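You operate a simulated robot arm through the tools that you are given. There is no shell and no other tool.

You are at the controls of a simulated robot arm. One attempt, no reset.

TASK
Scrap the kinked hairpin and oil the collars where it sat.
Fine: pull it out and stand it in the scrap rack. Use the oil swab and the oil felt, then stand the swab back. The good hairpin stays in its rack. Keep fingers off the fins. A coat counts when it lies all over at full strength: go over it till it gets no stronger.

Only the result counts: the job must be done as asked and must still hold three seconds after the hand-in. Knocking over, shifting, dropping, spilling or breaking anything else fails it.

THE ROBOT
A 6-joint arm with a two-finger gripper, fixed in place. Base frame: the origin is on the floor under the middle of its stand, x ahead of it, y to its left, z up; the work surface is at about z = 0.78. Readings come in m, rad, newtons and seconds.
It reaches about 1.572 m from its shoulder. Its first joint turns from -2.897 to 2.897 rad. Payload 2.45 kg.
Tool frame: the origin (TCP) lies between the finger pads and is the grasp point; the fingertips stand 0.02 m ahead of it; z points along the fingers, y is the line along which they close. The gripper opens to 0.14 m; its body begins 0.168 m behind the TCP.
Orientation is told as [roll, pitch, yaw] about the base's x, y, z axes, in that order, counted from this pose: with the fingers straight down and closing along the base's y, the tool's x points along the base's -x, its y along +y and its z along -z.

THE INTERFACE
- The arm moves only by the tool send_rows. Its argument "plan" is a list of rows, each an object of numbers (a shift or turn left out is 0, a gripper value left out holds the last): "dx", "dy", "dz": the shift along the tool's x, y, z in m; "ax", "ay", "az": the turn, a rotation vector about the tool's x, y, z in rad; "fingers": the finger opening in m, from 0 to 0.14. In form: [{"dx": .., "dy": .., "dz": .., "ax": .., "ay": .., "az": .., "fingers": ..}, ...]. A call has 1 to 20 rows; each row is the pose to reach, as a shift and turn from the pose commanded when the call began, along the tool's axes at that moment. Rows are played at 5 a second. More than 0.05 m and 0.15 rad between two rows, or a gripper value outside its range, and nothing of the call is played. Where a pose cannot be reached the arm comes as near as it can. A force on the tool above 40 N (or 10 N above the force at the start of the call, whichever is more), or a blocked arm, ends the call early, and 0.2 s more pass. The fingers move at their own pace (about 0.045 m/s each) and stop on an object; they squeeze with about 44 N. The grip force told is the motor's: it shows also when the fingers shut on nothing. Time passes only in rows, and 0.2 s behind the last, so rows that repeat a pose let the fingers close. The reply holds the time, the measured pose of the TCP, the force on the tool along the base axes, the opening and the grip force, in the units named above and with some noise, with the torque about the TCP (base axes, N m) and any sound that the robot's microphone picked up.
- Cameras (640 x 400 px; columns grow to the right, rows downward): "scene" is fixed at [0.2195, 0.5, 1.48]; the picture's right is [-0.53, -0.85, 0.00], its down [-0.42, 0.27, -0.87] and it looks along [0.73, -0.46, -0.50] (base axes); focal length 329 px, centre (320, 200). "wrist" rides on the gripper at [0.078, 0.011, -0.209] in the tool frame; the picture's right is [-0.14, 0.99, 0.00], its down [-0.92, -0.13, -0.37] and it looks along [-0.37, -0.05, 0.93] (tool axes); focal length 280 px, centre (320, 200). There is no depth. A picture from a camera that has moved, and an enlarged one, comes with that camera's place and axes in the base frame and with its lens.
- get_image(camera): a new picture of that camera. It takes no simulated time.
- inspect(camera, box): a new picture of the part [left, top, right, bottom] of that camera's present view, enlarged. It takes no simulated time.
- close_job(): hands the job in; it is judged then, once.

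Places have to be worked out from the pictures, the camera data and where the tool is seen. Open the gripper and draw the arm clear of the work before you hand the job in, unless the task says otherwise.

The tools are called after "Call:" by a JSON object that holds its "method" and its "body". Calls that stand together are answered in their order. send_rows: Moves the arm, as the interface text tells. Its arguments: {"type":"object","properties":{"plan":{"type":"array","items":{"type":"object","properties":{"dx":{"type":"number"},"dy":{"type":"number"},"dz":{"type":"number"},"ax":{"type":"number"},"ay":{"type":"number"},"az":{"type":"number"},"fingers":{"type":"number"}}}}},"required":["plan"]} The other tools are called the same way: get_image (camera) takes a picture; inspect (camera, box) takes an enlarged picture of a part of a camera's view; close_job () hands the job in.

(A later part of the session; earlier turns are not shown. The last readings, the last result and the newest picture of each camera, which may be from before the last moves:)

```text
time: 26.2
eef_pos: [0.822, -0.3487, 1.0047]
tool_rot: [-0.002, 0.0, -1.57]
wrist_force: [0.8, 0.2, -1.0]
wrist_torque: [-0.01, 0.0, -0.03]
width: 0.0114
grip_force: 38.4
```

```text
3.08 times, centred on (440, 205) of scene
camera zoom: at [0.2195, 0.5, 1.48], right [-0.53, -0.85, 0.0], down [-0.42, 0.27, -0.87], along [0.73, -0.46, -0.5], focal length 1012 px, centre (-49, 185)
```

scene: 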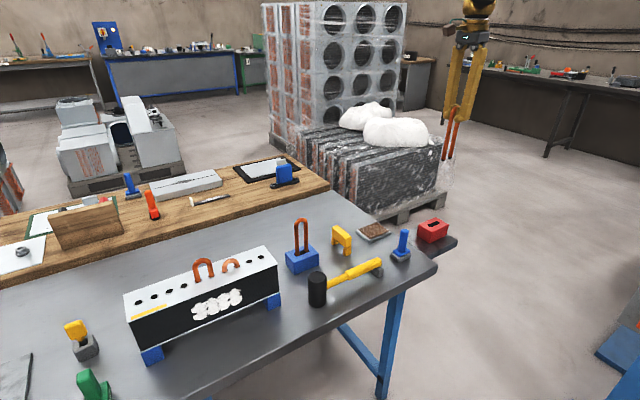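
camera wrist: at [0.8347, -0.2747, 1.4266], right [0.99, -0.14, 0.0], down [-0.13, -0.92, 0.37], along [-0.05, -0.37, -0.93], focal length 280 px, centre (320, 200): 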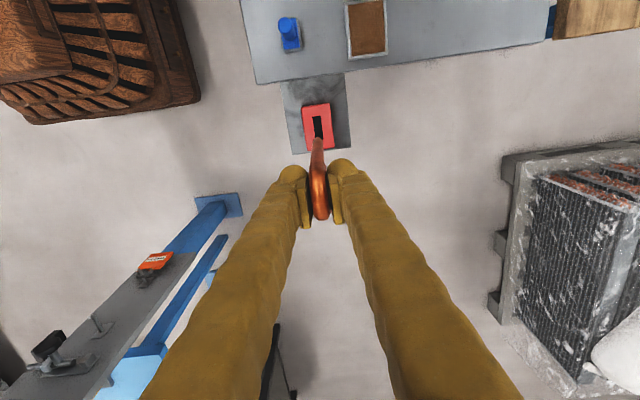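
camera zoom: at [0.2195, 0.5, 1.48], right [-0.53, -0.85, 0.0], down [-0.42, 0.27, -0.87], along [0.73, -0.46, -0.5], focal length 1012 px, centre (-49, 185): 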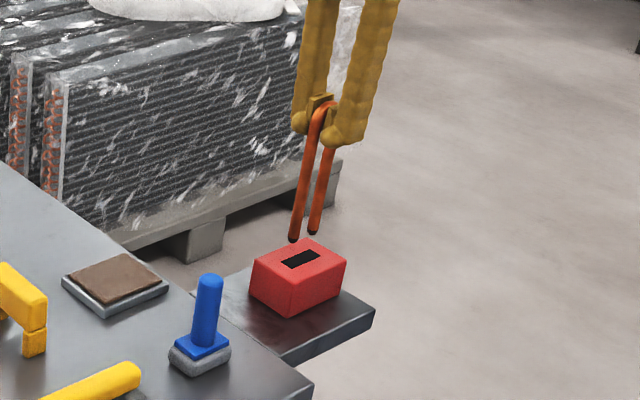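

Both views suggest the legs are 2–4 mm too far toward +y relative to the slot. I'll enlarge both views further before moving.

Call:
{"method": "inspect", "body": {"camera": "wrist", "box": [295, 120, 345, 160]}}

Call:
{"method": "inspect", "body": {"camera": "scene", "box": [455, 205, 505, 245]}}

Call:
{"method": "inspect", "body": {"camera": "scene", "box": [455, 165, 505, 225]}}

Call:
{"method": "inspect", "body": {"camera": "scene", "box": [455, 205, 505, 245]}}

```text
10.00 times, centred on (320, 140) of wrist
camera zoom: at [0.8325, -0.2699, 1.2142], right [0.99, -0.14, 0.0], down [-0.13, -0.92, 0.37], along [-0.05, -0.37, -0.93], focal length 2804 px, centre (320, 800)
```

zoom: 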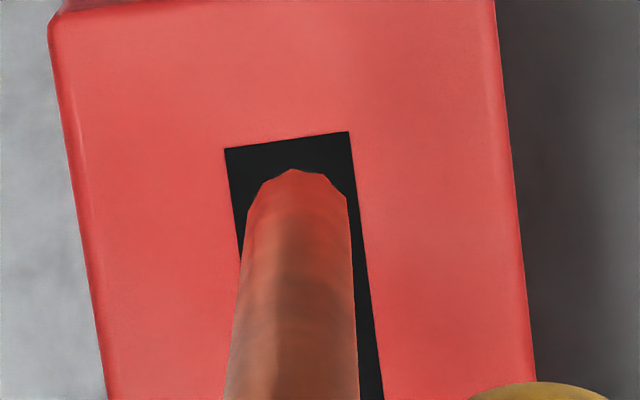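

```text
10.00 times, centred on (480, 225) of scene
camera zoom: at [0.2195, 0.5, 1.48], right [-0.53, -0.85, 0.0], down [-0.42, 0.27, -0.87], along [0.73, -0.46, -0.5], focal length 3288 px, centre (-1280, -50)
```

zoom: 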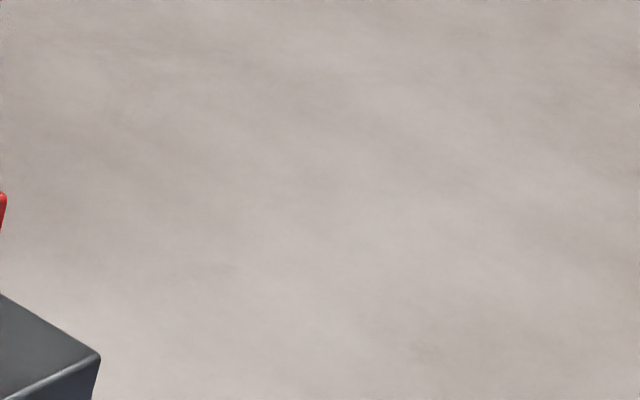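

```text
6.67 times, centred on (480, 195) of scene
camera zoom: at [0.2195, 0.5, 1.48], right [-0.53, -0.85, 0.0], down [-0.42, 0.27, -0.87], along [0.73, -0.46, -0.5], focal length 2192 px, centre (-747, 233)
```

zoom: 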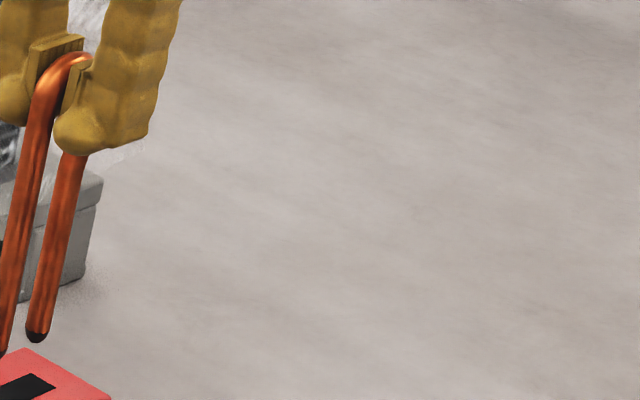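

```text
10.00 times, centred on (480, 225) of scene
camera zoom: at [0.2195, 0.5, 1.48], right [-0.53, -0.85, 0.0], down [-0.42, 0.27, -0.87], along [0.73, -0.46, -0.5], focal length 3288 px, centre (-1280, -50)
```

zoom: 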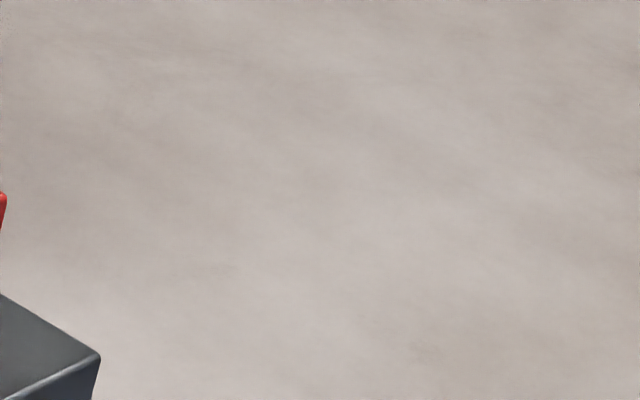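

Working through the parallax, the +y leg would land about 1.5 mm outside the slot end, so the hairpin needs roughly −4 mm in y and −1 mm in x. I shift and lower until the leg ends are just above the slot plane.

Call:
{"method": "send_rows", "body": {"plan": [{"dx": -0.002, "dy": -0.0005, "dz": 0.0}, {"dx": -0.004, "dy": -0.001, "dz": 0.004}, {"dx": -0.004, "dy": -0.001, "dz": 0.012}, {"dx": -0.004, "dy": -0.001, "dz": 0.02}, {"dx": -0.004, "dy": -0.001, "dz": 0.024}, {"dx": -0.004, "dy": -0.001, "dz": 0.024}]}}

Call:
{"method": "inspect", "body": {"camera": "wrist", "box": [295, 110, 345, 150]}}

Call:
{"method": "inspect", "body": {"camera": "scene", "box": [410, 200, 460, 250]}}

```text
time: 27.6
eef_pos: [0.8198, -0.3546, 0.981]
tool_rot: [0.001, -0.001, -1.573]
wrist_force: [0.4, -0.9, 0.1]
wrist_torque: [-0.01, 0.0, 0.0]
width: 0.0114
grip_force: 38.1
```

```text
10.00 times, centred on (320, 130) of wrist
camera zoom: at [0.8308, -0.2749, 1.1899], right [0.99, -0.14, 0.0], down [-0.13, -0.92, 0.37], along [-0.05, -0.37, -0.93], focal length 2804 px, centre (320, 900)
```

zoom: 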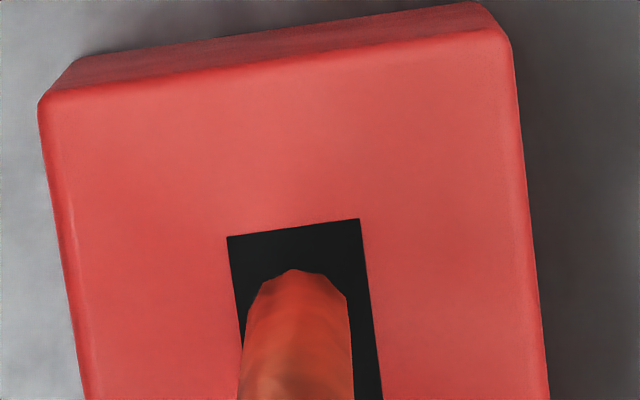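

```text
8.00 times, centred on (435, 225) of scene
camera zoom: at [0.2195, 0.5, 1.48], right [-0.53, -0.85, 0.0], down [-0.42, 0.27, -0.87], along [0.73, -0.46, -0.5], focal length 2631 px, centre (-600, 0)
```

zoom: 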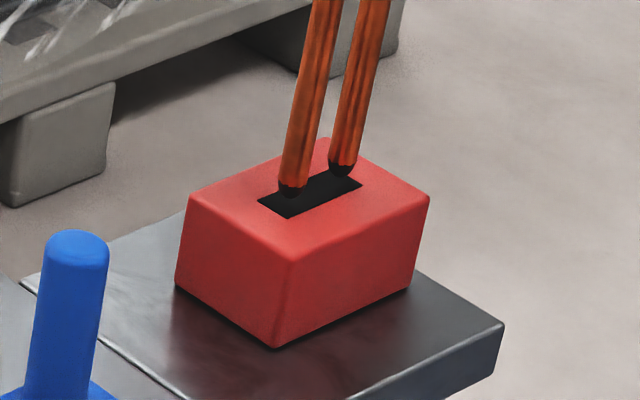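

The legs now look close to centred. I'll enlarge the scene view of the slot more to check the far leg's clearance.

Call:
{"method": "inspect", "body": {"camera": "scene", "box": [438, 214, 462, 230]}}

Call:
{"method": "inspect", "body": {"camera": "scene", "box": [424, 212, 464, 236]}}

```text
16.00 times, centred on (450, 222) of scene
camera zoom: at [0.2195, 0.5, 1.48], right [-0.53, -0.85, 0.0], down [-0.42, 0.27, -0.87], along [0.73, -0.46, -0.5], focal length 5261 px, centre (-1760, -152)
```

zoom: 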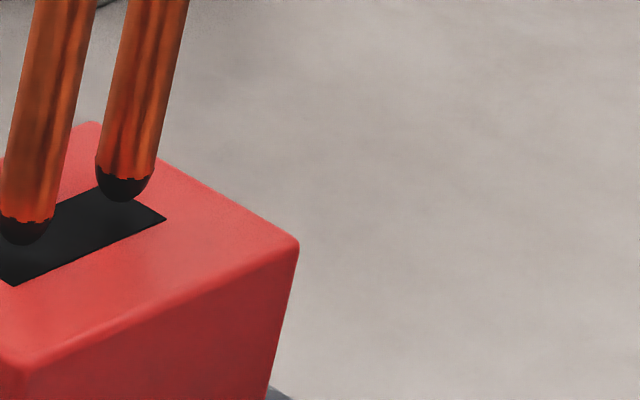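

```text
16.00 times, centred on (444, 224) of scene
camera zoom: at [0.2195, 0.5, 1.48], right [-0.53, -0.85, 0.0], down [-0.42, 0.27, -0.87], along [0.73, -0.46, -0.5], focal length 5261 px, centre (-1664, -184)
```

zoom: 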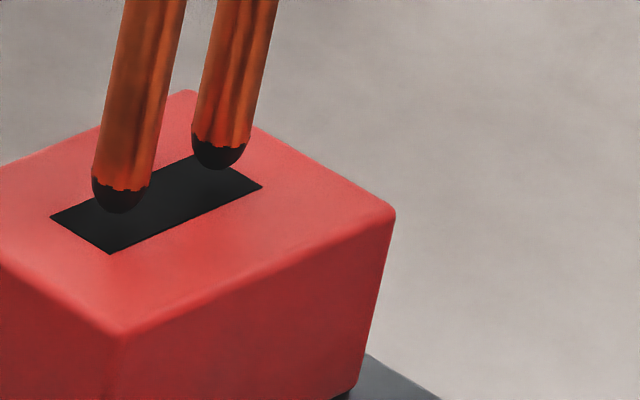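

The legs are centred within ~1 mm: about 1 mm too far in −y and 0.5 mm in −x, against ±2.5 mm of clearance, and the ends are rounded. I correct that and lower slowly into the slot, watching the force.

Call:
{"method": "send_rows", "body": {"plan": [{"dx": 0.001, "dy": 0.0005, "dz": 0.0}, {"dx": 0.001, "dy": 0.0005, "dz": 0.004}, {"dx": 0.001, "dy": 0.0005, "dz": 0.008}, {"dx": 0.001, "dy": 0.0005, "dz": 0.012}, {"dx": 0.001, "dy": 0.0005, "dz": 0.016}, {"dx": 0.001, "dy": 0.0005, "dz": 0.02}]}}

Call:
{"method": "inspect", "body": {"camera": "wrist", "box": [295, 110, 345, 150]}}

Call:
{"method": "inspect", "body": {"camera": "scene", "box": [424, 212, 464, 236]}}

```text
time: 29.0
eef_pos: [0.8198, -0.3519, 0.9602]
tool_rot: [0.0, -0.001, -1.571]
wrist_force: [0.6, 0.3, -1.2]
wrist_torque: [-0.04, 0.0, -0.03]
width: 0.0114
grip_force: 38.6
```

```text
10.00 times, centred on (320, 130) of wrist
camera zoom: at [0.8321, -0.2739, 1.1697], right [0.99, -0.14, 0.0], down [-0.13, -0.92, 0.37], along [-0.05, -0.36, -0.93], focal length 2804 px, centre (320, 900)
```

zoom: 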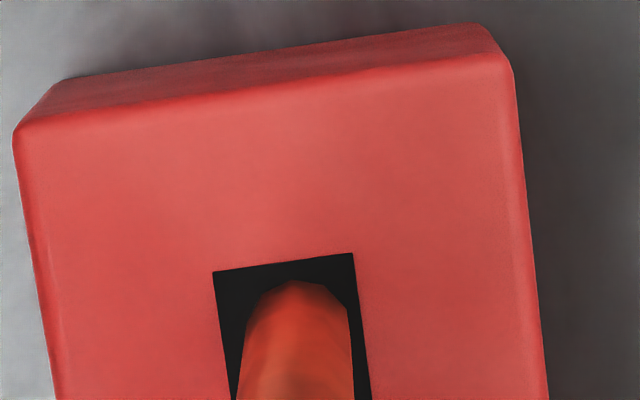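

```text
16.00 times, centred on (444, 224) of scene
camera zoom: at [0.2195, 0.5, 1.48], right [-0.53, -0.85, 0.0], down [-0.42, 0.27, -0.87], along [0.73, -0.46, -0.5], focal length 5261 px, centre (-1664, -184)
```

zoom: 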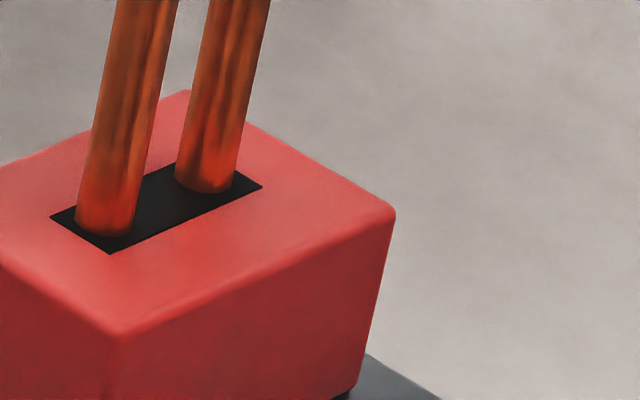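

Both legs have entered the slot centred and without force. I go on down in small steps.

Call:
{"method": "send_rows", "body": {"plan": [{"dz": 0.004}, {"dz": 0.008}, {"dz": 0.012}, {"dz": 0.016}, {"dz": 0.02}]}}

Call:
{"method": "inspect", "body": {"camera": "scene", "box": [400, 180, 480, 250]}}

```text
time: 30.2
eef_pos: [0.8203, -0.3512, 0.9396]
tool_rot: [0.0, 0.002, -1.572]
wrist_force: [0.0, -0.4, 0.0]
wrist_torque: [0.03, 0.04, -0.04]
width: 0.0113
grip_force: 37.9
```

```text
5.71 times, centred on (440, 215) of scene
camera zoom: at [0.2195, 0.5, 1.48], right [-0.53, -0.85, 0.0], down [-0.42, 0.27, -0.87], along [0.73, -0.46, -0.5], focal length 1879 px, centre (-366, 114)
```

zoom: 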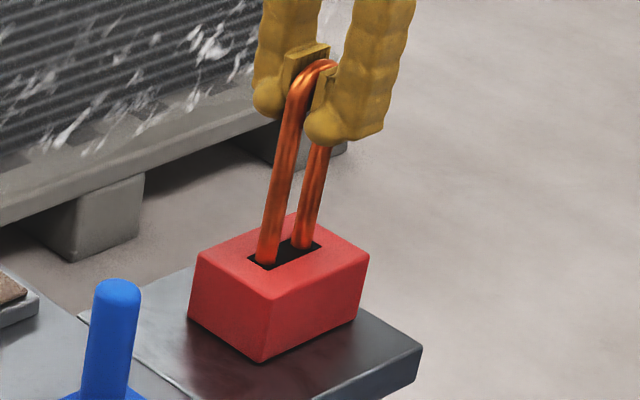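

Still no contact force, so I keep lowering in finer steps until the legs touch the bottom.

Call:
{"method": "send_rows", "body": {"plan": [{"dz": 0.002}, {"dz": 0.004}, {"dz": 0.006}, {"dz": 0.008}, {"dz": 0.01}, {"dz": 0.012}]}}

```text
time: 31.6
eef_pos: [0.8205, -0.3522, 0.9304]
tool_rot: [0.001, -0.001, -1.572]
wrist_force: [1.2, 0.5, 35.4]
wrist_torque: [-0.09, 0.02, -0.01]
width: 0.0116
grip_force: 38.4
```

The legs touched bottom (35 N upward at TCP z=0.930). I back off about 2 mm to relieve it before releasing.

Call:
{"method": "send_rows", "body": {"plan": [{"dz": -0.001}, {"dz": -0.002}, {"dz": -0.002}]}}

Call:
{"method": "inspect", "body": {"camera": "scene", "box": [400, 180, 480, 250]}}

```text
time: 32.4
eef_pos: [0.8199, -0.3513, 0.93]
tool_rot: [-0.001, 0.003, -1.571]
wrist_force: [-0.1, -0.7, -1.2]
wrist_torque: [-0.18, 0.05, 0.01]
width: 0.0112
grip_force: 38.3
```

```text
5.71 times, centred on (440, 215) of scene
camera zoom: at [0.2195, 0.5, 1.48], right [-0.53, -0.85, 0.0], down [-0.42, 0.27, -0.87], along [0.73, -0.46, -0.5], focal length 1879 px, centre (-366, 114)
```

zoom: 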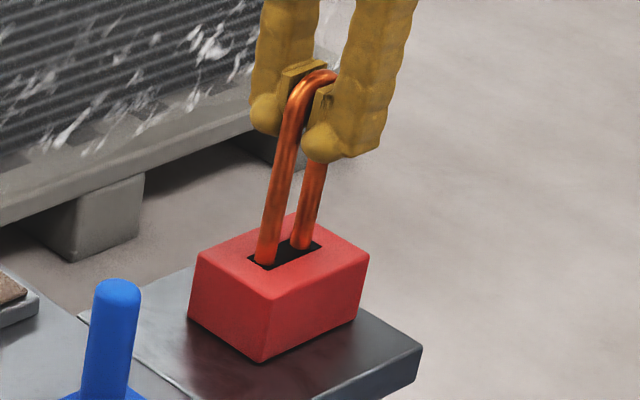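

The force is gone and the hairpin stands upright in the slot. I open the fingers and wait before lifting away.

Call:
{"method": "send_rows", "body": {"plan": [{"fingers": 0.02}, {"fingers": 0.04}, {"fingers": 0.06}, {"fingers": 0.07}, {"fingers": 0.07}]}}

Call:
{"method": "inspect", "body": {"camera": "scene", "box": [400, 180, 480, 250]}}

Call:
{"method": "inspect", "body": {"camera": "wrist", "box": [220, 60, 420, 220]}}

```text
time: 33.6
eef_pos: [0.8204, -0.3502, 0.9296]
tool_rot: [-0.001, 0.0, -1.569]
wrist_force: [-0.3, 0.2, 0.1]
wrist_torque: [0.03, -0.01, 0.02]
width: 0.0699
grip_force: 0.0
```

```text
5.71 times, centred on (440, 215) of scene
camera zoom: at [0.2195, 0.5, 1.48], right [-0.53, -0.85, 0.0], down [-0.42, 0.27, -0.87], along [0.73, -0.46, -0.5], focal length 1879 px, centre (-366, 114)
```

zoom: 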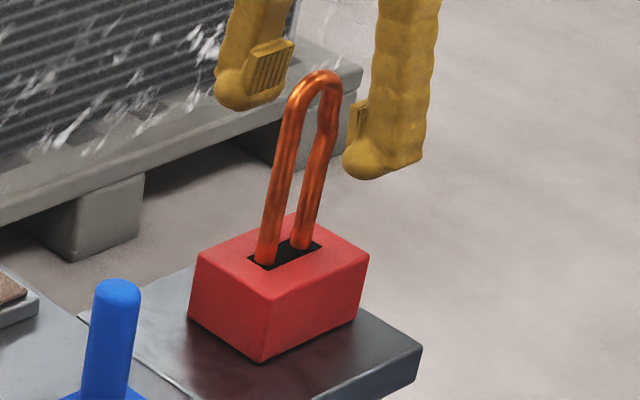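

```text
2.50 times, centred on (320, 140) of wrist
camera zoom: at [0.8318, -0.2732, 1.1396], right [0.99, -0.14, 0.0], down [-0.13, -0.92, 0.37], along [-0.05, -0.37, -0.93], focal length 701 px, centre (320, 350)
```

zoom: 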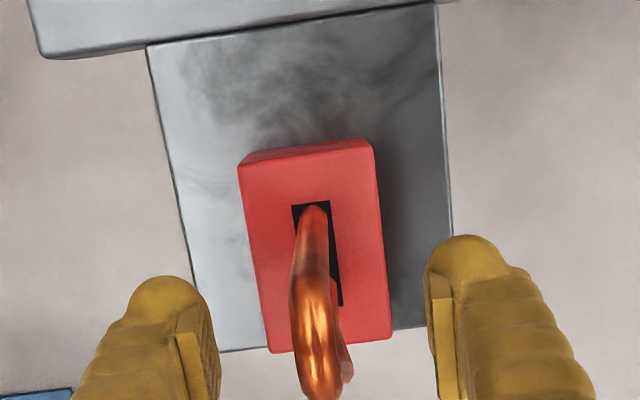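

The kinked hairpin stands in the scrap rack on its own. I raise straight up, clear of it.

Call:
{"method": "send_rows", "body": {"plan": [{"dz": -0.02}, {"dz": -0.05}, {"dz": -0.09}, {"dz": -0.13}, {"dz": -0.16}, {"dz": -0.16}]}}

Call:
{"method": "get_image", "body": {"camera": "wrist"}}

Call:
{"method": "get_image", "body": {"camera": "scene"}}

```text
time: 35.0
eef_pos: [0.8222, -0.3509, 1.0935]
tool_rot: [0.001, 0.0, -1.572]
wrist_force: [-0.3, 0.4, 0.1]
wrist_torque: [0.02, -0.01, -0.02]
width: 0.0701
grip_force: 0.2
```

```text
taken
camera wrist: at [0.8334, -0.2737, 1.3011], right [0.99, -0.14, 0.0], down [-0.13, -0.92, 0.37], along [-0.05, -0.36, -0.93], focal length 280 px, centre (320, 200)
```

wrist: 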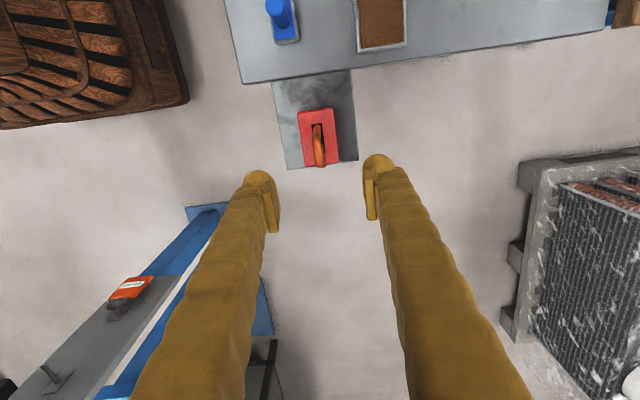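

```text
taken
```

scene: 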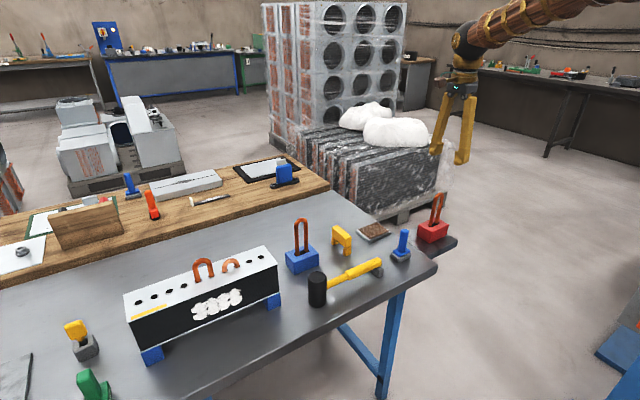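

The rack and hairpin are undisturbed. I move over the oil swab and look at it from above.

Call:
{"method": "send_rows", "body": {"plan": [{"dx": 0.036, "dy": -0.005, "dz": 0.0}, {"dx": 0.072, "dy": -0.01, "dz": 0.01}, {"dx": 0.108, "dy": -0.015, "dz": 0.025}, {"dx": 0.144, "dy": -0.02, "dz": 0.045}, {"dx": 0.18, "dy": -0.026, "dz": 0.065}, {"dx": 0.18, "dy": -0.026, "dz": 0.065}]}}

Call:
{"method": "get_image", "body": {"camera": "wrist"}}

Call:
{"method": "inspect", "body": {"camera": "wrist", "box": [270, 100, 390, 220]}}

Call:
{"method": "inspect", "body": {"camera": "scene", "box": [360, 200, 460, 280]}}

```text
time: 36.4
eef_pos: [0.7918, -0.1725, 1.0249]
tool_rot: [-0.001, 0.0, -1.57]
wrist_force: [-0.3, -1.2, 0.0]
wrist_torque: [0.0, 0.01, -0.02]
width: 0.0698
grip_force: 0.0
```

```text
taken
camera wrist: at [0.8038, -0.0934, 1.2343], right [0.99, -0.14, 0.0], down [-0.13, -0.92, 0.37], along [-0.05, -0.37, -0.93], focal length 280 px, centre (320, 200)
```

wrist: 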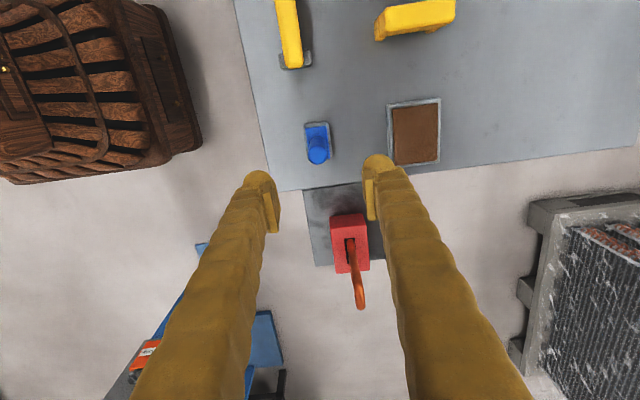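

```text
3.33 times, centred on (330, 160) of wrist
camera zoom: at [0.8038, -0.0934, 1.2343], right [0.99, -0.14, 0.0], down [-0.13, -0.92, 0.37], along [-0.05, -0.37, -0.93], focal length 935 px, centre (287, 333)
```

zoom: 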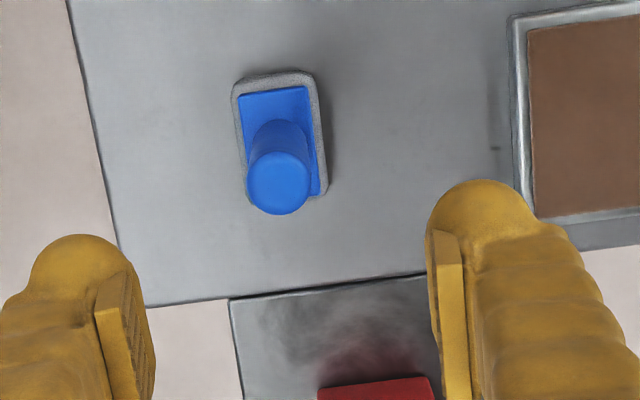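

```text
5.00 times, centred on (410, 240) of scene
camera zoom: at [0.2195, 0.5, 1.48], right [-0.53, -0.85, 0.0], down [-0.42, 0.27, -0.87], along [0.73, -0.46, -0.5], focal length 1644 px, centre (-130, 0)
```

zoom: 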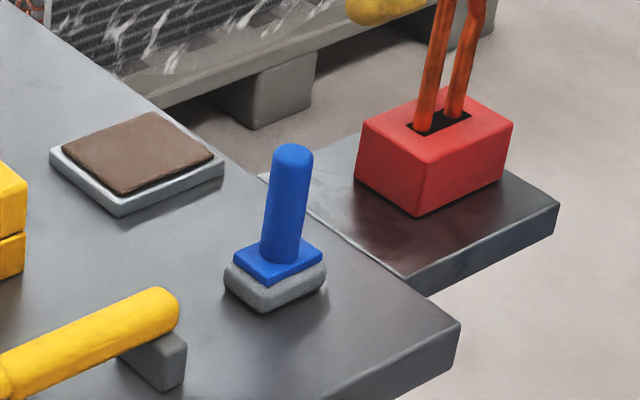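

The swab handle's top is at about (0.790, −0.170, 0.894). I line up with it and descend to z≈0.852, with the fingers straddling the handle along x.

Call:
{"method": "send_rows", "body": {"plan": [{"dx": 0.0014, "dy": -0.0028, "dz": 0.03}, {"dx": 0.0014, "dy": -0.0028, "dz": 0.06}, {"dx": 0.0014, "dy": -0.0028, "dz": 0.09}, {"dx": 0.0014, "dy": -0.0028, "dz": 0.11}, {"dx": 0.0014, "dy": -0.0028, "dz": 0.11}]}}

Call:
{"method": "inspect", "body": {"camera": "wrist", "box": [240, 120, 400, 240]}}

Call:
{"method": "inspect", "body": {"camera": "scene", "box": [360, 180, 460, 280]}}

```text
time: 37.6
eef_pos: [0.7908, -0.1716, 0.9154]
tool_rot: [0.001, 0.0, -1.571]
wrist_force: [-0.3, -0.4, 1.3]
wrist_torque: [-0.03, -0.02, 0.0]
width: 0.0703
grip_force: 0.1
```

```text
3.33 times, centred on (320, 180) of wrist
camera zoom: at [0.8024, -0.0928, 1.1241], right [0.99, -0.14, 0.0], down [-0.13, -0.92, 0.37], along [-0.05, -0.37, -0.93], focal length 935 px, centre (320, 267)
```

zoom: 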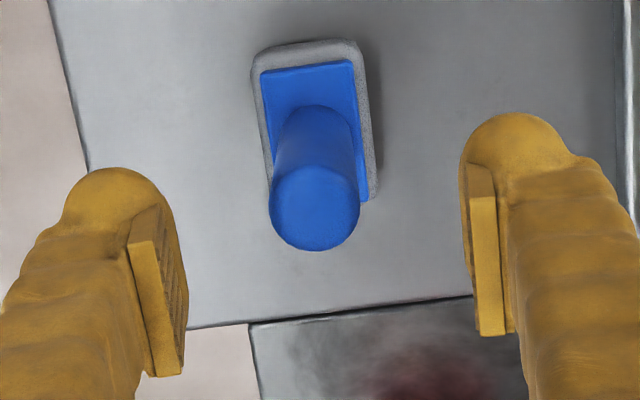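

```text
4.00 times, centred on (410, 230) of scene
camera zoom: at [0.2195, 0.5, 1.48], right [-0.53, -0.85, 0.0], down [-0.42, 0.27, -0.87], along [0.73, -0.46, -0.5], focal length 1315 px, centre (-40, 80)
```

zoom: 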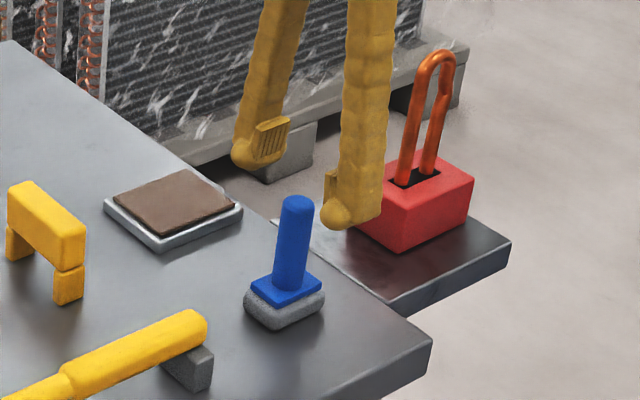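

The alignment is good to about 1 mm. I go down the rest of the way and close the fingers on the handle.

Call:
{"method": "send_rows", "body": {"plan": [{"dy": -0.001, "dz": 0.02}, {"dy": -0.001, "dz": 0.04}, {"dy": -0.001, "dz": 0.055}, {"dy": -0.001, "dz": 0.063}, {"dy": -0.001, "dz": 0.063}]}}

Call:
{"method": "inspect", "body": {"camera": "scene", "box": [360, 180, 460, 280]}}

```text
time: 38.8
eef_pos: [0.79, -0.1716, 0.8512]
tool_rot: [-0.001, 0.001, -1.57]
wrist_force: [0.5, -0.5, -0.2]
wrist_torque: [0.04, -0.02, 0.01]
width: 0.0699
grip_force: 0.1
```

```text
4.00 times, centred on (410, 230) of scene
camera zoom: at [0.2195, 0.5, 1.48], right [-0.53, -0.85, 0.0], down [-0.42, 0.27, -0.87], along [0.73, -0.46, -0.5], focal length 1315 px, centre (-40, 80)
```

zoom: 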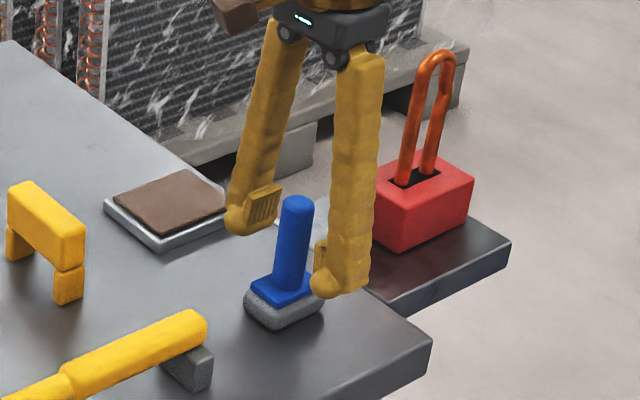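

The fingers straddle the handle just above its blue plate. I close them.

Call:
{"method": "send_rows", "body": {"plan": [{"fingers": 0.05}, {"fingers": 0.035}, {"fingers": 0.02}, {"fingers": 0.01}, {"fingers": 0.01}, {"fingers": 0.01}]}}

Call:
{"method": "inspect", "body": {"camera": "scene", "box": [360, 180, 460, 280]}}

Call:
{"method": "inspect", "body": {"camera": "wrist", "box": [240, 100, 400, 240]}}

```text
time: 40.2
eef_pos: [0.7903, -0.1718, 0.851]
tool_rot: [0.001, 0.0, -1.57]
wrist_force: [-0.2, -0.8, -0.2]
wrist_torque: [-0.05, -0.02, -0.01]
width: 0.0233
grip_force: 43.8
```

```text
4.00 times, centred on (410, 230) of scene
camera zoom: at [0.2195, 0.5, 1.48], right [-0.53, -0.85, 0.0], down [-0.42, 0.27, -0.87], along [0.73, -0.46, -0.5], focal length 1315 px, centre (-40, 80)
```

zoom: 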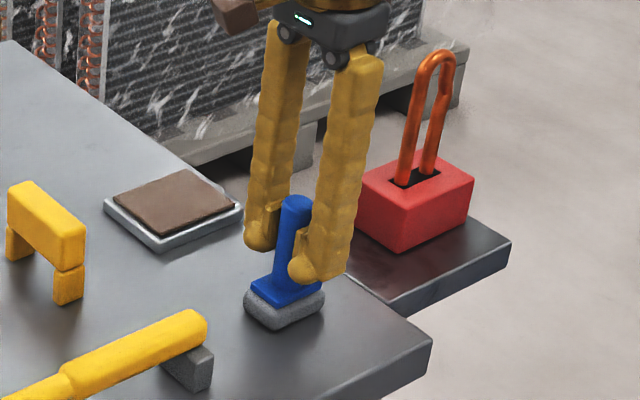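

```text
2.86 times, centred on (320, 170) of wrist
camera zoom: at [0.8014, -0.093, 1.0604], right [0.99, -0.14, 0.0], down [-0.13, -0.92, 0.37], along [-0.05, -0.37, -0.93], focal length 801 px, centre (320, 286)
```

zoom: 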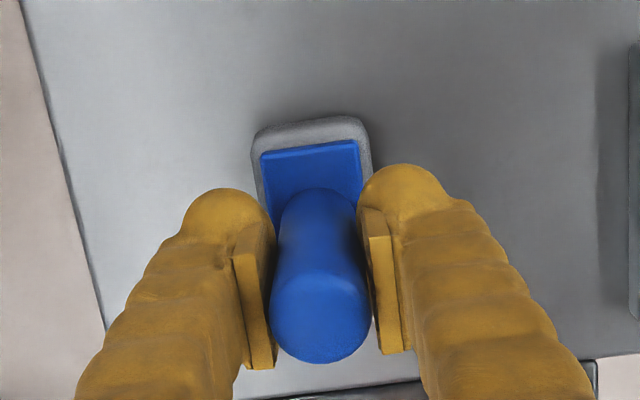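

The handle is held (23.3 mm, 44 N); the swab's home TCP is (0.790, −0.1715, 0.851). I lift it and carry it over the oil felt at about (0.944, −0.182).

Call:
{"method": "send_rows", "body": {"plan": [{"dz": -0.01}, {"dz": -0.03}, {"dz": -0.06}, {"dz": -0.08}, {"dx": -0.003, "dy": 0.04, "dz": -0.08}, {"dx": -0.006, "dy": 0.08, "dz": -0.08}, {"dx": -0.009, "dy": 0.12, "dz": -0.08}, {"dx": -0.0105, "dy": 0.154, "dz": -0.08}, {"dx": -0.0105, "dy": 0.154, "dz": -0.08}]}}

Call:
{"method": "inspect", "body": {"camera": "scene", "box": [340, 160, 460, 280]}}

Call:
{"method": "inspect", "body": {"camera": "wrist", "box": [220, 80, 420, 240]}}

```text
time: 42.2
eef_pos: [0.9466, -0.1808, 0.9313]
tool_rot: [0.0, 0.0, -1.572]
wrist_force: [1.1, -0.4, -1.5]
wrist_torque: [-0.02, 0.0, 0.02]
width: 0.0232
grip_force: 44.5
```

```text
3.33 times, centred on (400, 220) of scene
camera zoom: at [0.2195, 0.5, 1.48], right [-0.53, -0.85, 0.0], down [-0.42, 0.27, -0.87], along [0.73, -0.46, -0.5], focal length 1096 px, centre (53, 133)
```

zoom: 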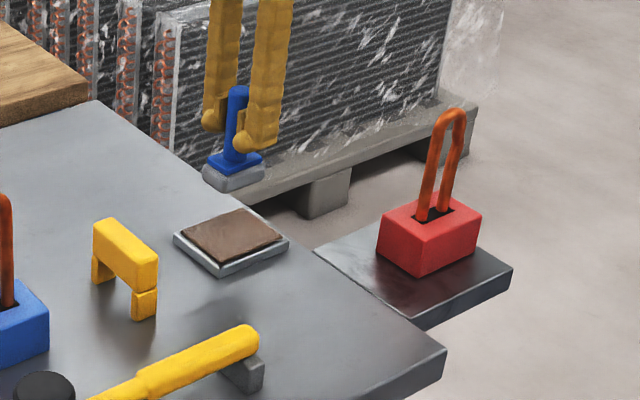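

```text
2.50 times, centred on (320, 160) of wrist
camera zoom: at [0.9574, -0.1029, 1.1409], right [0.99, -0.14, 0.0], down [-0.13, -0.92, 0.37], along [-0.05, -0.37, -0.93], focal length 701 px, centre (320, 300)
```

zoom: 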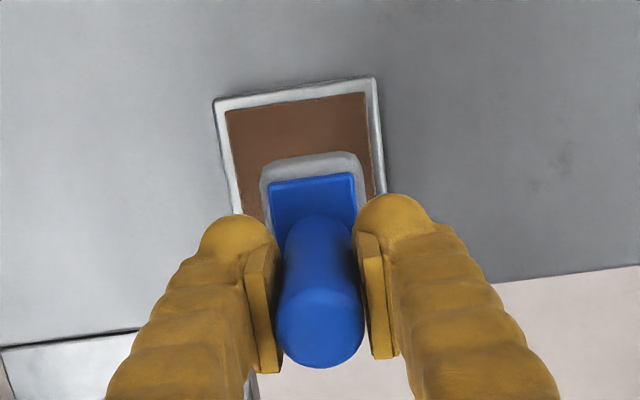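

The swab pad is over the felt (felt centre ≈ (0.940, −0.184)). I shift a few mm to centre it and come down close to the felt.

Call:
{"method": "send_rows", "body": {"plan": [{"dx": -0.002, "dy": -0.003, "dz": 0.015}, {"dx": -0.003, "dy": -0.005, "dz": 0.03}, {"dx": -0.003, "dy": -0.005, "dz": 0.045}, {"dx": -0.003, "dy": -0.005, "dz": 0.052}, {"dx": -0.003, "dy": -0.005, "dz": 0.056}]}}

Call:
{"method": "inspect", "body": {"camera": "scene", "box": [340, 180, 440, 260]}}

```text
time: 43.4
eef_pos: [0.9409, -0.1839, 0.8766]
tool_rot: [0.0, -0.001, -1.57]
wrist_force: [0.5, 0.0, -0.1]
wrist_torque: [-0.03, 0.0, 0.01]
width: 0.0231
grip_force: 43.9
```

```text
5.00 times, centred on (390, 220) of scene
camera zoom: at [0.2195, 0.5, 1.48], right [-0.53, -0.85, 0.0], down [-0.42, 0.27, -0.87], along [0.73, -0.46, -0.5], focal length 1644 px, centre (-30, 100)
```

zoom: 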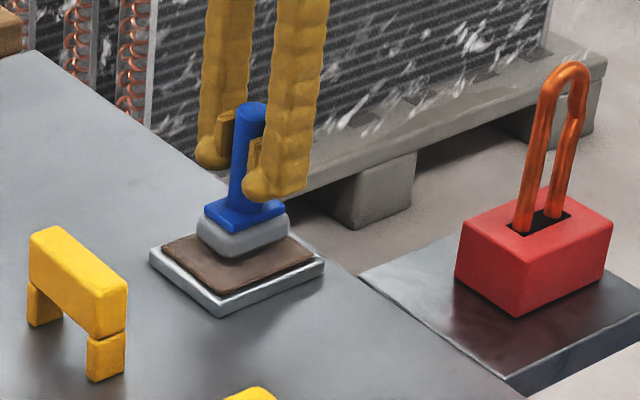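

The pad hovers just above the felt. I lower in 1.5 mm steps to find contact.

Call:
{"method": "send_rows", "body": {"plan": [{"dz": 0.0015}, {"dz": 0.003}, {"dz": 0.0045}, {"dz": 0.006}, {"dz": 0.0075}, {"dz": 0.009}]}}

```text
time: 44.8
eef_pos: [0.9391, -0.1843, 0.8688]
tool_rot: [0.001, 0.0, -1.571]
wrist_force: [-6.1, -3.5, 20.2]
wrist_torque: [-0.01, 0.1, 0.04]
width: 0.0232
grip_force: 44.0
```

Contact with about 20 N. I ease off slightly and rub the pad a few millimetres back and forth on the felt to load it.

Call:
{"method": "send_rows", "body": {"plan": [{"dz": -0.001}, {"dz": -0.001, "dy": 0.004}, {"dz": -0.001, "dy": 0.008}, {"dz": -0.001, "dy": 0.004}, {"dz": -0.001, "dy": 0.0}, {"dz": -0.001, "dy": -0.004}, {"dz": -0.001, "dy": -0.008}, {"dz": -0.001, "dy": -0.004}, {"dz": -0.001, "dy": 0.0}, {"dz": -0.001, "dx": 0.004}, {"dz": -0.001, "dx": 0.008}, {"dz": -0.001, "dx": 0.004}, {"dz": -0.001, "dx": -0.004}, {"dz": -0.001, "dx": -0.008}, {"dz": -0.001, "dx": -0.004}, {"dz": -0.001, "dx": 0.0}]}}

Call:
{"method": "inspect", "body": {"camera": "scene", "box": [340, 180, 440, 260]}}

```text
time: 45.5
eef_pos: [0.9415, -0.1842, 0.8689]
tool_rot: [-0.002, 0.001, -1.568]
wrist_force: [-5.5, 2.3, 9.8]
wrist_torque: [0.18, 0.21, 0.06]
width: 0.0233
grip_force: 43.9
stopped in row 3: the force on the tool passed its limit at 45 N (the readings are from after the stop); the commanded pose is now the measured one
```

```text
5.00 times, centred on (390, 220) of scene
camera zoom: at [0.2195, 0.5, 1.48], right [-0.53, -0.85, 0.0], down [-0.42, 0.27, -0.87], along [0.73, -0.46, -0.5], focal length 1644 px, centre (-30, 100)
```

zoom: 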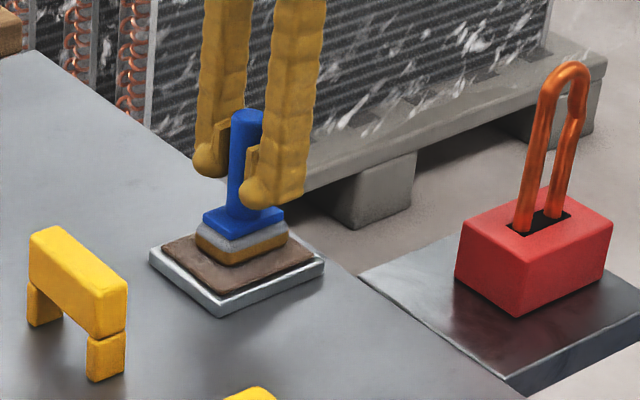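

The pad's lower edge has turned amber, so it takes up oil, but sliding under that load raised too much friction. I hold it pressed lightly for a moment, then lift.

Call:
{"method": "send_rows", "body": {"plan": [{"dz": 0.0}, {"dz": 0.0}, {"dz": 0.0}, {"dz": 0.0}, {"dz": 0.0}]}}

Call:
{"method": "inspect", "body": {"camera": "scene", "box": [370, 205, 410, 235]}}

```text
time: 46.6
eef_pos: [0.9435, -0.1833, 0.8699]
tool_rot: [-0.002, -0.002, -1.57]
wrist_force: [-6.1, -0.5, 15.7]
wrist_torque: [-0.06, 0.18, 0.03]
width: 0.0232
grip_force: 44.0
```

```text
13.33 times, centred on (390, 220) of scene
camera zoom: at [0.2195, 0.5, 1.48], right [-0.53, -0.85, 0.0], down [-0.42, 0.27, -0.87], along [0.73, -0.46, -0.5], focal length 4384 px, centre (-613, -67)
```

zoom: 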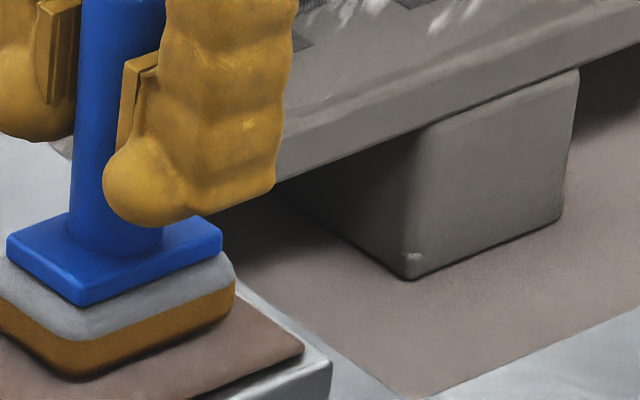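

The pad carries a clear amber band of oil. I lift straight up and check the tray hasn't shifted.

Call:
{"method": "send_rows", "body": {"plan": [{"dz": -0.003}, {"dz": -0.01}, {"dz": -0.03}, {"dz": -0.06}, {"dz": -0.09}, {"dz": -0.09}]}}

Call:
{"method": "inspect", "body": {"camera": "scene", "box": [340, 160, 460, 280]}}

Call:
{"method": "inspect", "body": {"camera": "wrist", "box": [220, 80, 420, 240]}}

Call:
{"method": "inspect", "body": {"camera": "scene", "box": [340, 200, 460, 275]}}

```text
time: 48.0
eef_pos: [0.944, -0.1839, 0.9582]
tool_rot: [-0.001, 0.0, -1.57]
wrist_force: [0.7, 0.6, -2.1]
wrist_torque: [-0.02, 0.02, 0.03]
width: 0.0233
grip_force: 44.0
```

```text
3.33 times, centred on (400, 220) of scene
camera zoom: at [0.2195, 0.5, 1.48], right [-0.53, -0.85, 0.0], down [-0.42, 0.27, -0.87], along [0.73, -0.46, -0.5], focal length 1096 px, centre (53, 133)
```

zoom: 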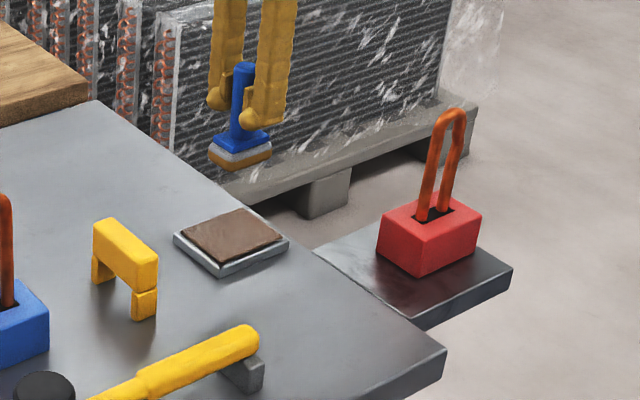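

```text
2.50 times, centred on (320, 160) of wrist
camera zoom: at [0.9549, -0.1055, 1.1673], right [0.99, -0.14, 0.0], down [-0.13, -0.92, 0.37], along [-0.05, -0.36, -0.93], focal length 701 px, centre (320, 300)
```

zoom: 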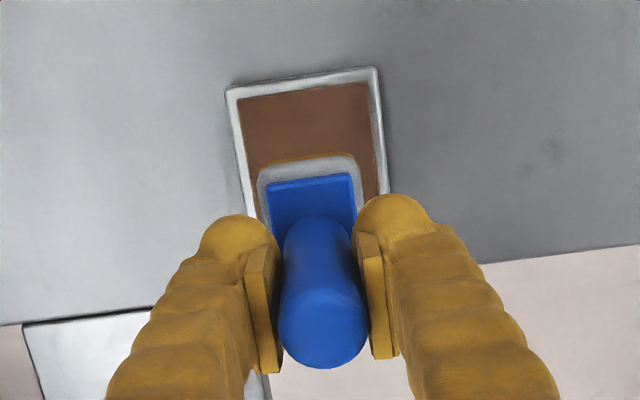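

```text
5.33 times, centred on (400, 238) of scene
camera zoom: at [0.2195, 0.5, 1.48], right [-0.53, -0.85, 0.0], down [-0.42, 0.27, -0.87], along [0.73, -0.46, -0.5], focal length 1754 px, centre (-107, 0)
```

zoom: 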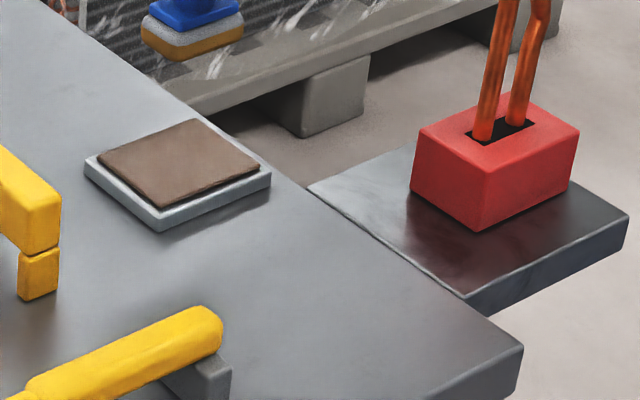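

The tray is in the same place as before and the pad is well loaded. I raise the swab and carry it high over to the empty collars.

Call:
{"method": "send_rows", "body": {"plan": [{"dz": -0.045}, {"dz": -0.09}, {"dz": -0.135}, {"dz": -0.18}, {"dx": 0.046, "dy": -0.0053, "dz": -0.19}, {"dx": 0.092, "dy": -0.0105, "dz": -0.19}, {"dx": 0.138, "dy": -0.0158, "dz": -0.19}, {"dx": 0.184, "dy": -0.021, "dz": -0.19}, {"dx": 0.23, "dy": -0.0263, "dz": -0.19}, {"dx": 0.276, "dy": -0.0315, "dz": -0.19}, {"dx": 0.322, "dy": -0.0368, "dz": -0.19}, {"dx": 0.368, "dy": -0.042, "dz": -0.19}, {"dx": 0.414, "dy": -0.0473, "dz": -0.19}, {"dx": 0.46, "dy": -0.0525, "dz": -0.19}, {"dx": 0.506, "dy": -0.0578, "dz": -0.19}, {"dx": 0.552, "dy": -0.063, "dz": -0.19}, {"dx": 0.598, "dy": -0.0683, "dz": -0.19}, {"dx": 0.644, "dy": -0.0735, "dz": -0.19}, {"dx": 0.69, "dy": -0.0788, "dz": -0.19}, {"dx": 0.7296, "dy": -0.084, "dz": -0.19}]}}

Call:
{"method": "send_rows", "body": {"plan": [{"dz": 0.0}, {"dz": 0.0}]}}

Call:
{"method": "get_image", "body": {"camera": "wrist"}}

Call:
{"method": "get_image", "body": {"camera": "scene"}}

```text
time: 52.2
eef_pos: [0.8571, 0.5453, 1.1512]
tool_rot: [-0.002, -0.002, -1.571]
wrist_force: [-0.3, -0.4, -1.4]
wrist_torque: [-0.01, 0.0, -0.04]
width: 0.0234
grip_force: 44.4
```

```text
time: 52.9
eef_pos: [0.8569, 0.5438, 1.1511]
tool_rot: [-0.001, 0.001, -1.571]
wrist_force: [0.1, -0.4, -0.9]
wrist_torque: [0.0, -0.02, 0.0]
width: 0.0232
grip_force: 43.9
```

```text
taken
camera wrist: at [0.8684, 0.6223, 1.3603], right [0.99, -0.14, 0.0], down [-0.13, -0.92, 0.37], along [-0.05, -0.37, -0.93], focal length 280 px, centre (320, 200)
```

wrist: 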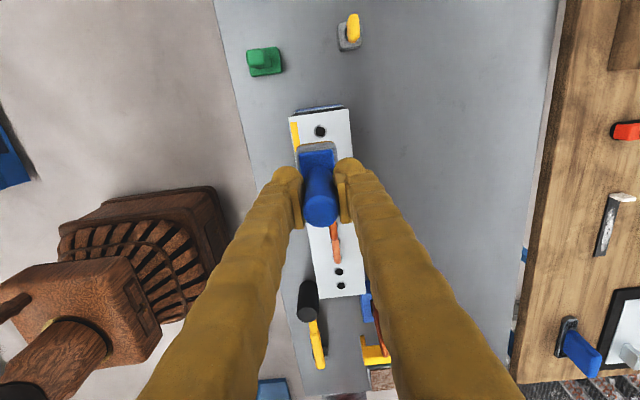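

```text
taken
```

scene: 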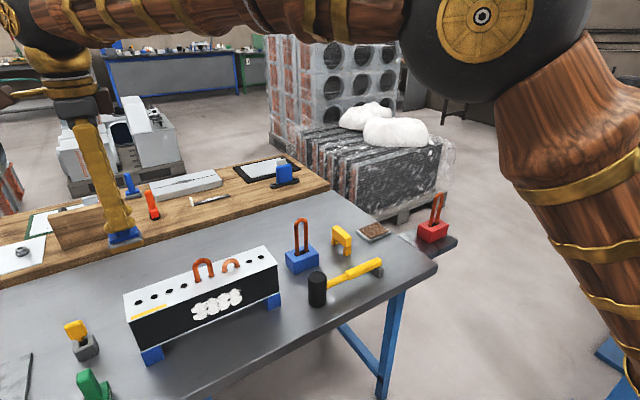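

Let me check the pad's position relative to the tool before lowering it.

Call:
{"method": "inspect", "body": {"camera": "wrist", "box": [270, 100, 370, 180]}}

Call:
{"method": "inspect", "body": {"camera": "scene", "box": [90, 190, 170, 250]}}

Call:
{"method": "inspect", "body": {"camera": "scene", "box": [115, 260, 215, 330]}}

```text
5.00 times, centred on (320, 140) of wrist
camera zoom: at [0.8684, 0.6223, 1.3603], right [0.99, -0.14, 0.0], down [-0.13, -0.92, 0.37], along [-0.05, -0.37, -0.93], focal length 1402 px, centre (320, 500)
```

zoom: 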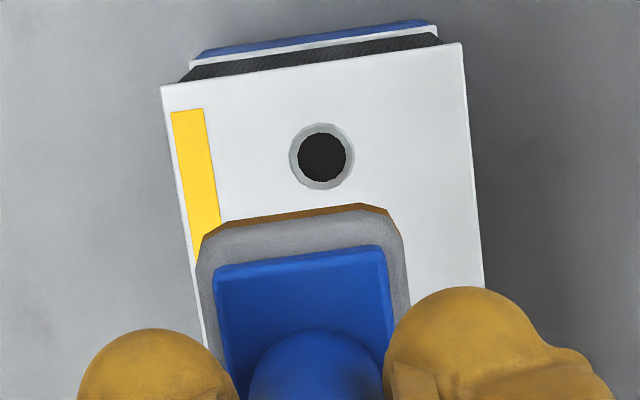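

```text
6.67 times, centred on (130, 220) of scene
camera zoom: at [0.2195, 0.5, 1.48], right [-0.53, -0.85, 0.0], down [-0.42, 0.27, -0.87], along [0.73, -0.46, -0.5], focal length 2192 px, centre (1587, 67)
```

zoom: 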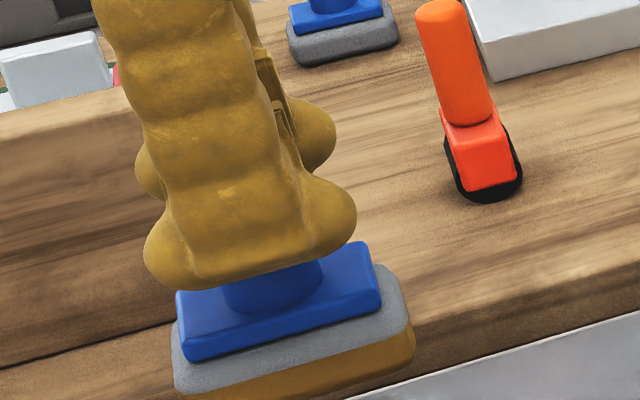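

```text
5.71 times, centred on (165, 295) of scene
camera zoom: at [0.2195, 0.5, 1.48], right [-0.53, -0.85, 0.0], down [-0.42, 0.27, -0.87], along [0.73, -0.46, -0.5], focal length 1879 px, centre (1206, -343)
```

zoom: 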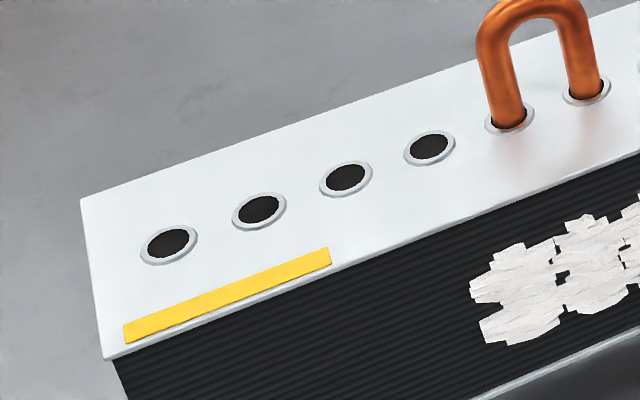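

The pad (≈56×40 mm) spans both collars when centred at about (0.860, 0.545). I correct by 2–3 mm and descend to ~15 mm above the collars.

Call:
{"method": "send_rows", "body": {"plan": [{"dx": 0.0007, "dy": 0.0026, "dz": 0.03}, {"dx": 0.0007, "dy": 0.0026, "dz": 0.06}, {"dx": 0.0007, "dy": 0.0026, "dz": 0.09}, {"dx": 0.0007, "dy": 0.0026, "dz": 0.115}, {"dx": 0.0007, "dy": 0.0026, "dz": 0.125}, {"dx": 0.0007, "dy": 0.0026, "dz": 0.125}]}}

Call:
{"method": "inspect", "body": {"camera": "wrist", "box": [250, 100, 390, 220]}}

Call:
{"method": "inspect", "body": {"camera": "scene", "box": [100, 220, 220, 330]}}

```text
time: 54.2
eef_pos: [0.8611, 0.5455, 1.0239]
tool_rot: [-0.001, 0.0, -1.569]
wrist_force: [0.3, 0.5, -0.9]
wrist_torque: [-0.02, 0.0, -0.02]
width: 0.0233
grip_force: 44.3
```

```text
3.33 times, centred on (320, 160) of wrist
camera zoom: at [0.8728, 0.6235, 1.2337], right [0.99, -0.14, 0.0], down [-0.13, -0.92, 0.37], along [-0.05, -0.37, -0.93], focal length 935 px, centre (320, 333)
```

zoom: 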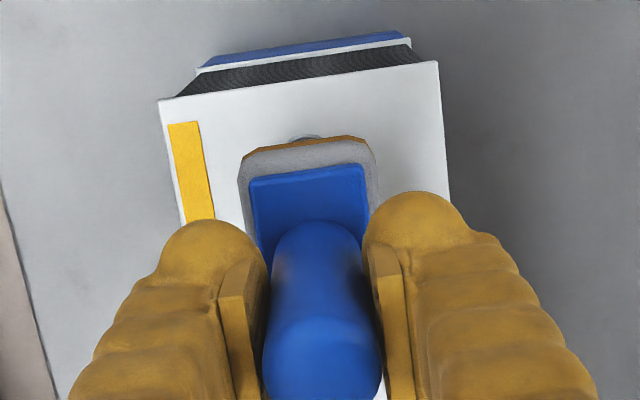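

```text
3.64 times, centred on (160, 275) of scene
camera zoom: at [0.2195, 0.5, 1.48], right [-0.53, -0.85, 0.0], down [-0.42, 0.27, -0.87], along [0.73, -0.46, -0.5], focal length 1196 px, centre (902, -73)
```

zoom: 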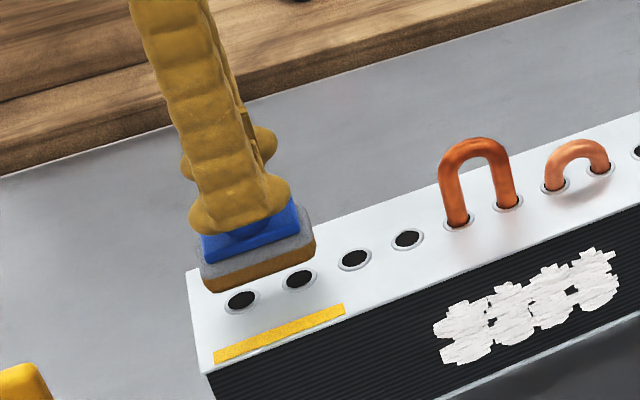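

The pad sits squarely above the two collars. I lower it: first 9 mm, then in small steps until contact.

Call:
{"method": "send_rows", "body": {"plan": [{"dy": -0.0015, "dz": 0.004}, {"dy": -0.0015, "dz": 0.008}, {"dy": -0.0015, "dz": 0.0095}, {"dy": -0.0015, "dz": 0.011}, {"dy": -0.0015, "dz": 0.0125}]}}

```text
time: 55.5
eef_pos: [0.8591, 0.5473, 1.0105]
tool_rot: [-0.003, 0.001, -1.572]
wrist_force: [-1.0, -1.3, -0.7]
wrist_torque: [-0.01, 0.0, 0.0]
width: 0.0233
grip_force: 43.3
```

Call:
{"method": "send_rows", "body": {"plan": [{"dz": 0.001}, {"dz": 0.002}, {"dz": 0.003}]}}

Call:
{"method": "inspect", "body": {"camera": "scene", "box": [100, 250, 200, 330]}}

```text
time: 56.2
eef_pos: [0.8594, 0.5475, 1.0073]
tool_rot: [-0.002, -0.002, -1.57]
wrist_force: [-0.1, -0.1, -0.9]
wrist_torque: [0.0, 0.01, 0.0]
width: 0.0233
grip_force: 44.4
```

```text
5.00 times, centred on (150, 290) of scene
camera zoom: at [0.2195, 0.5, 1.48], right [-0.53, -0.85, 0.0], down [-0.42, 0.27, -0.87], along [0.73, -0.46, -0.5], focal length 1644 px, centre (1170, -250)
```

zoom: 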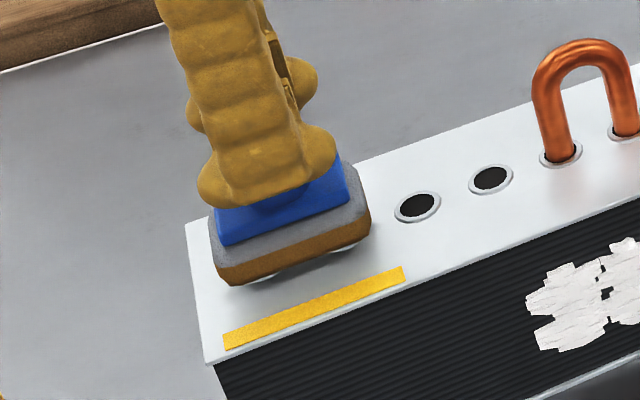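

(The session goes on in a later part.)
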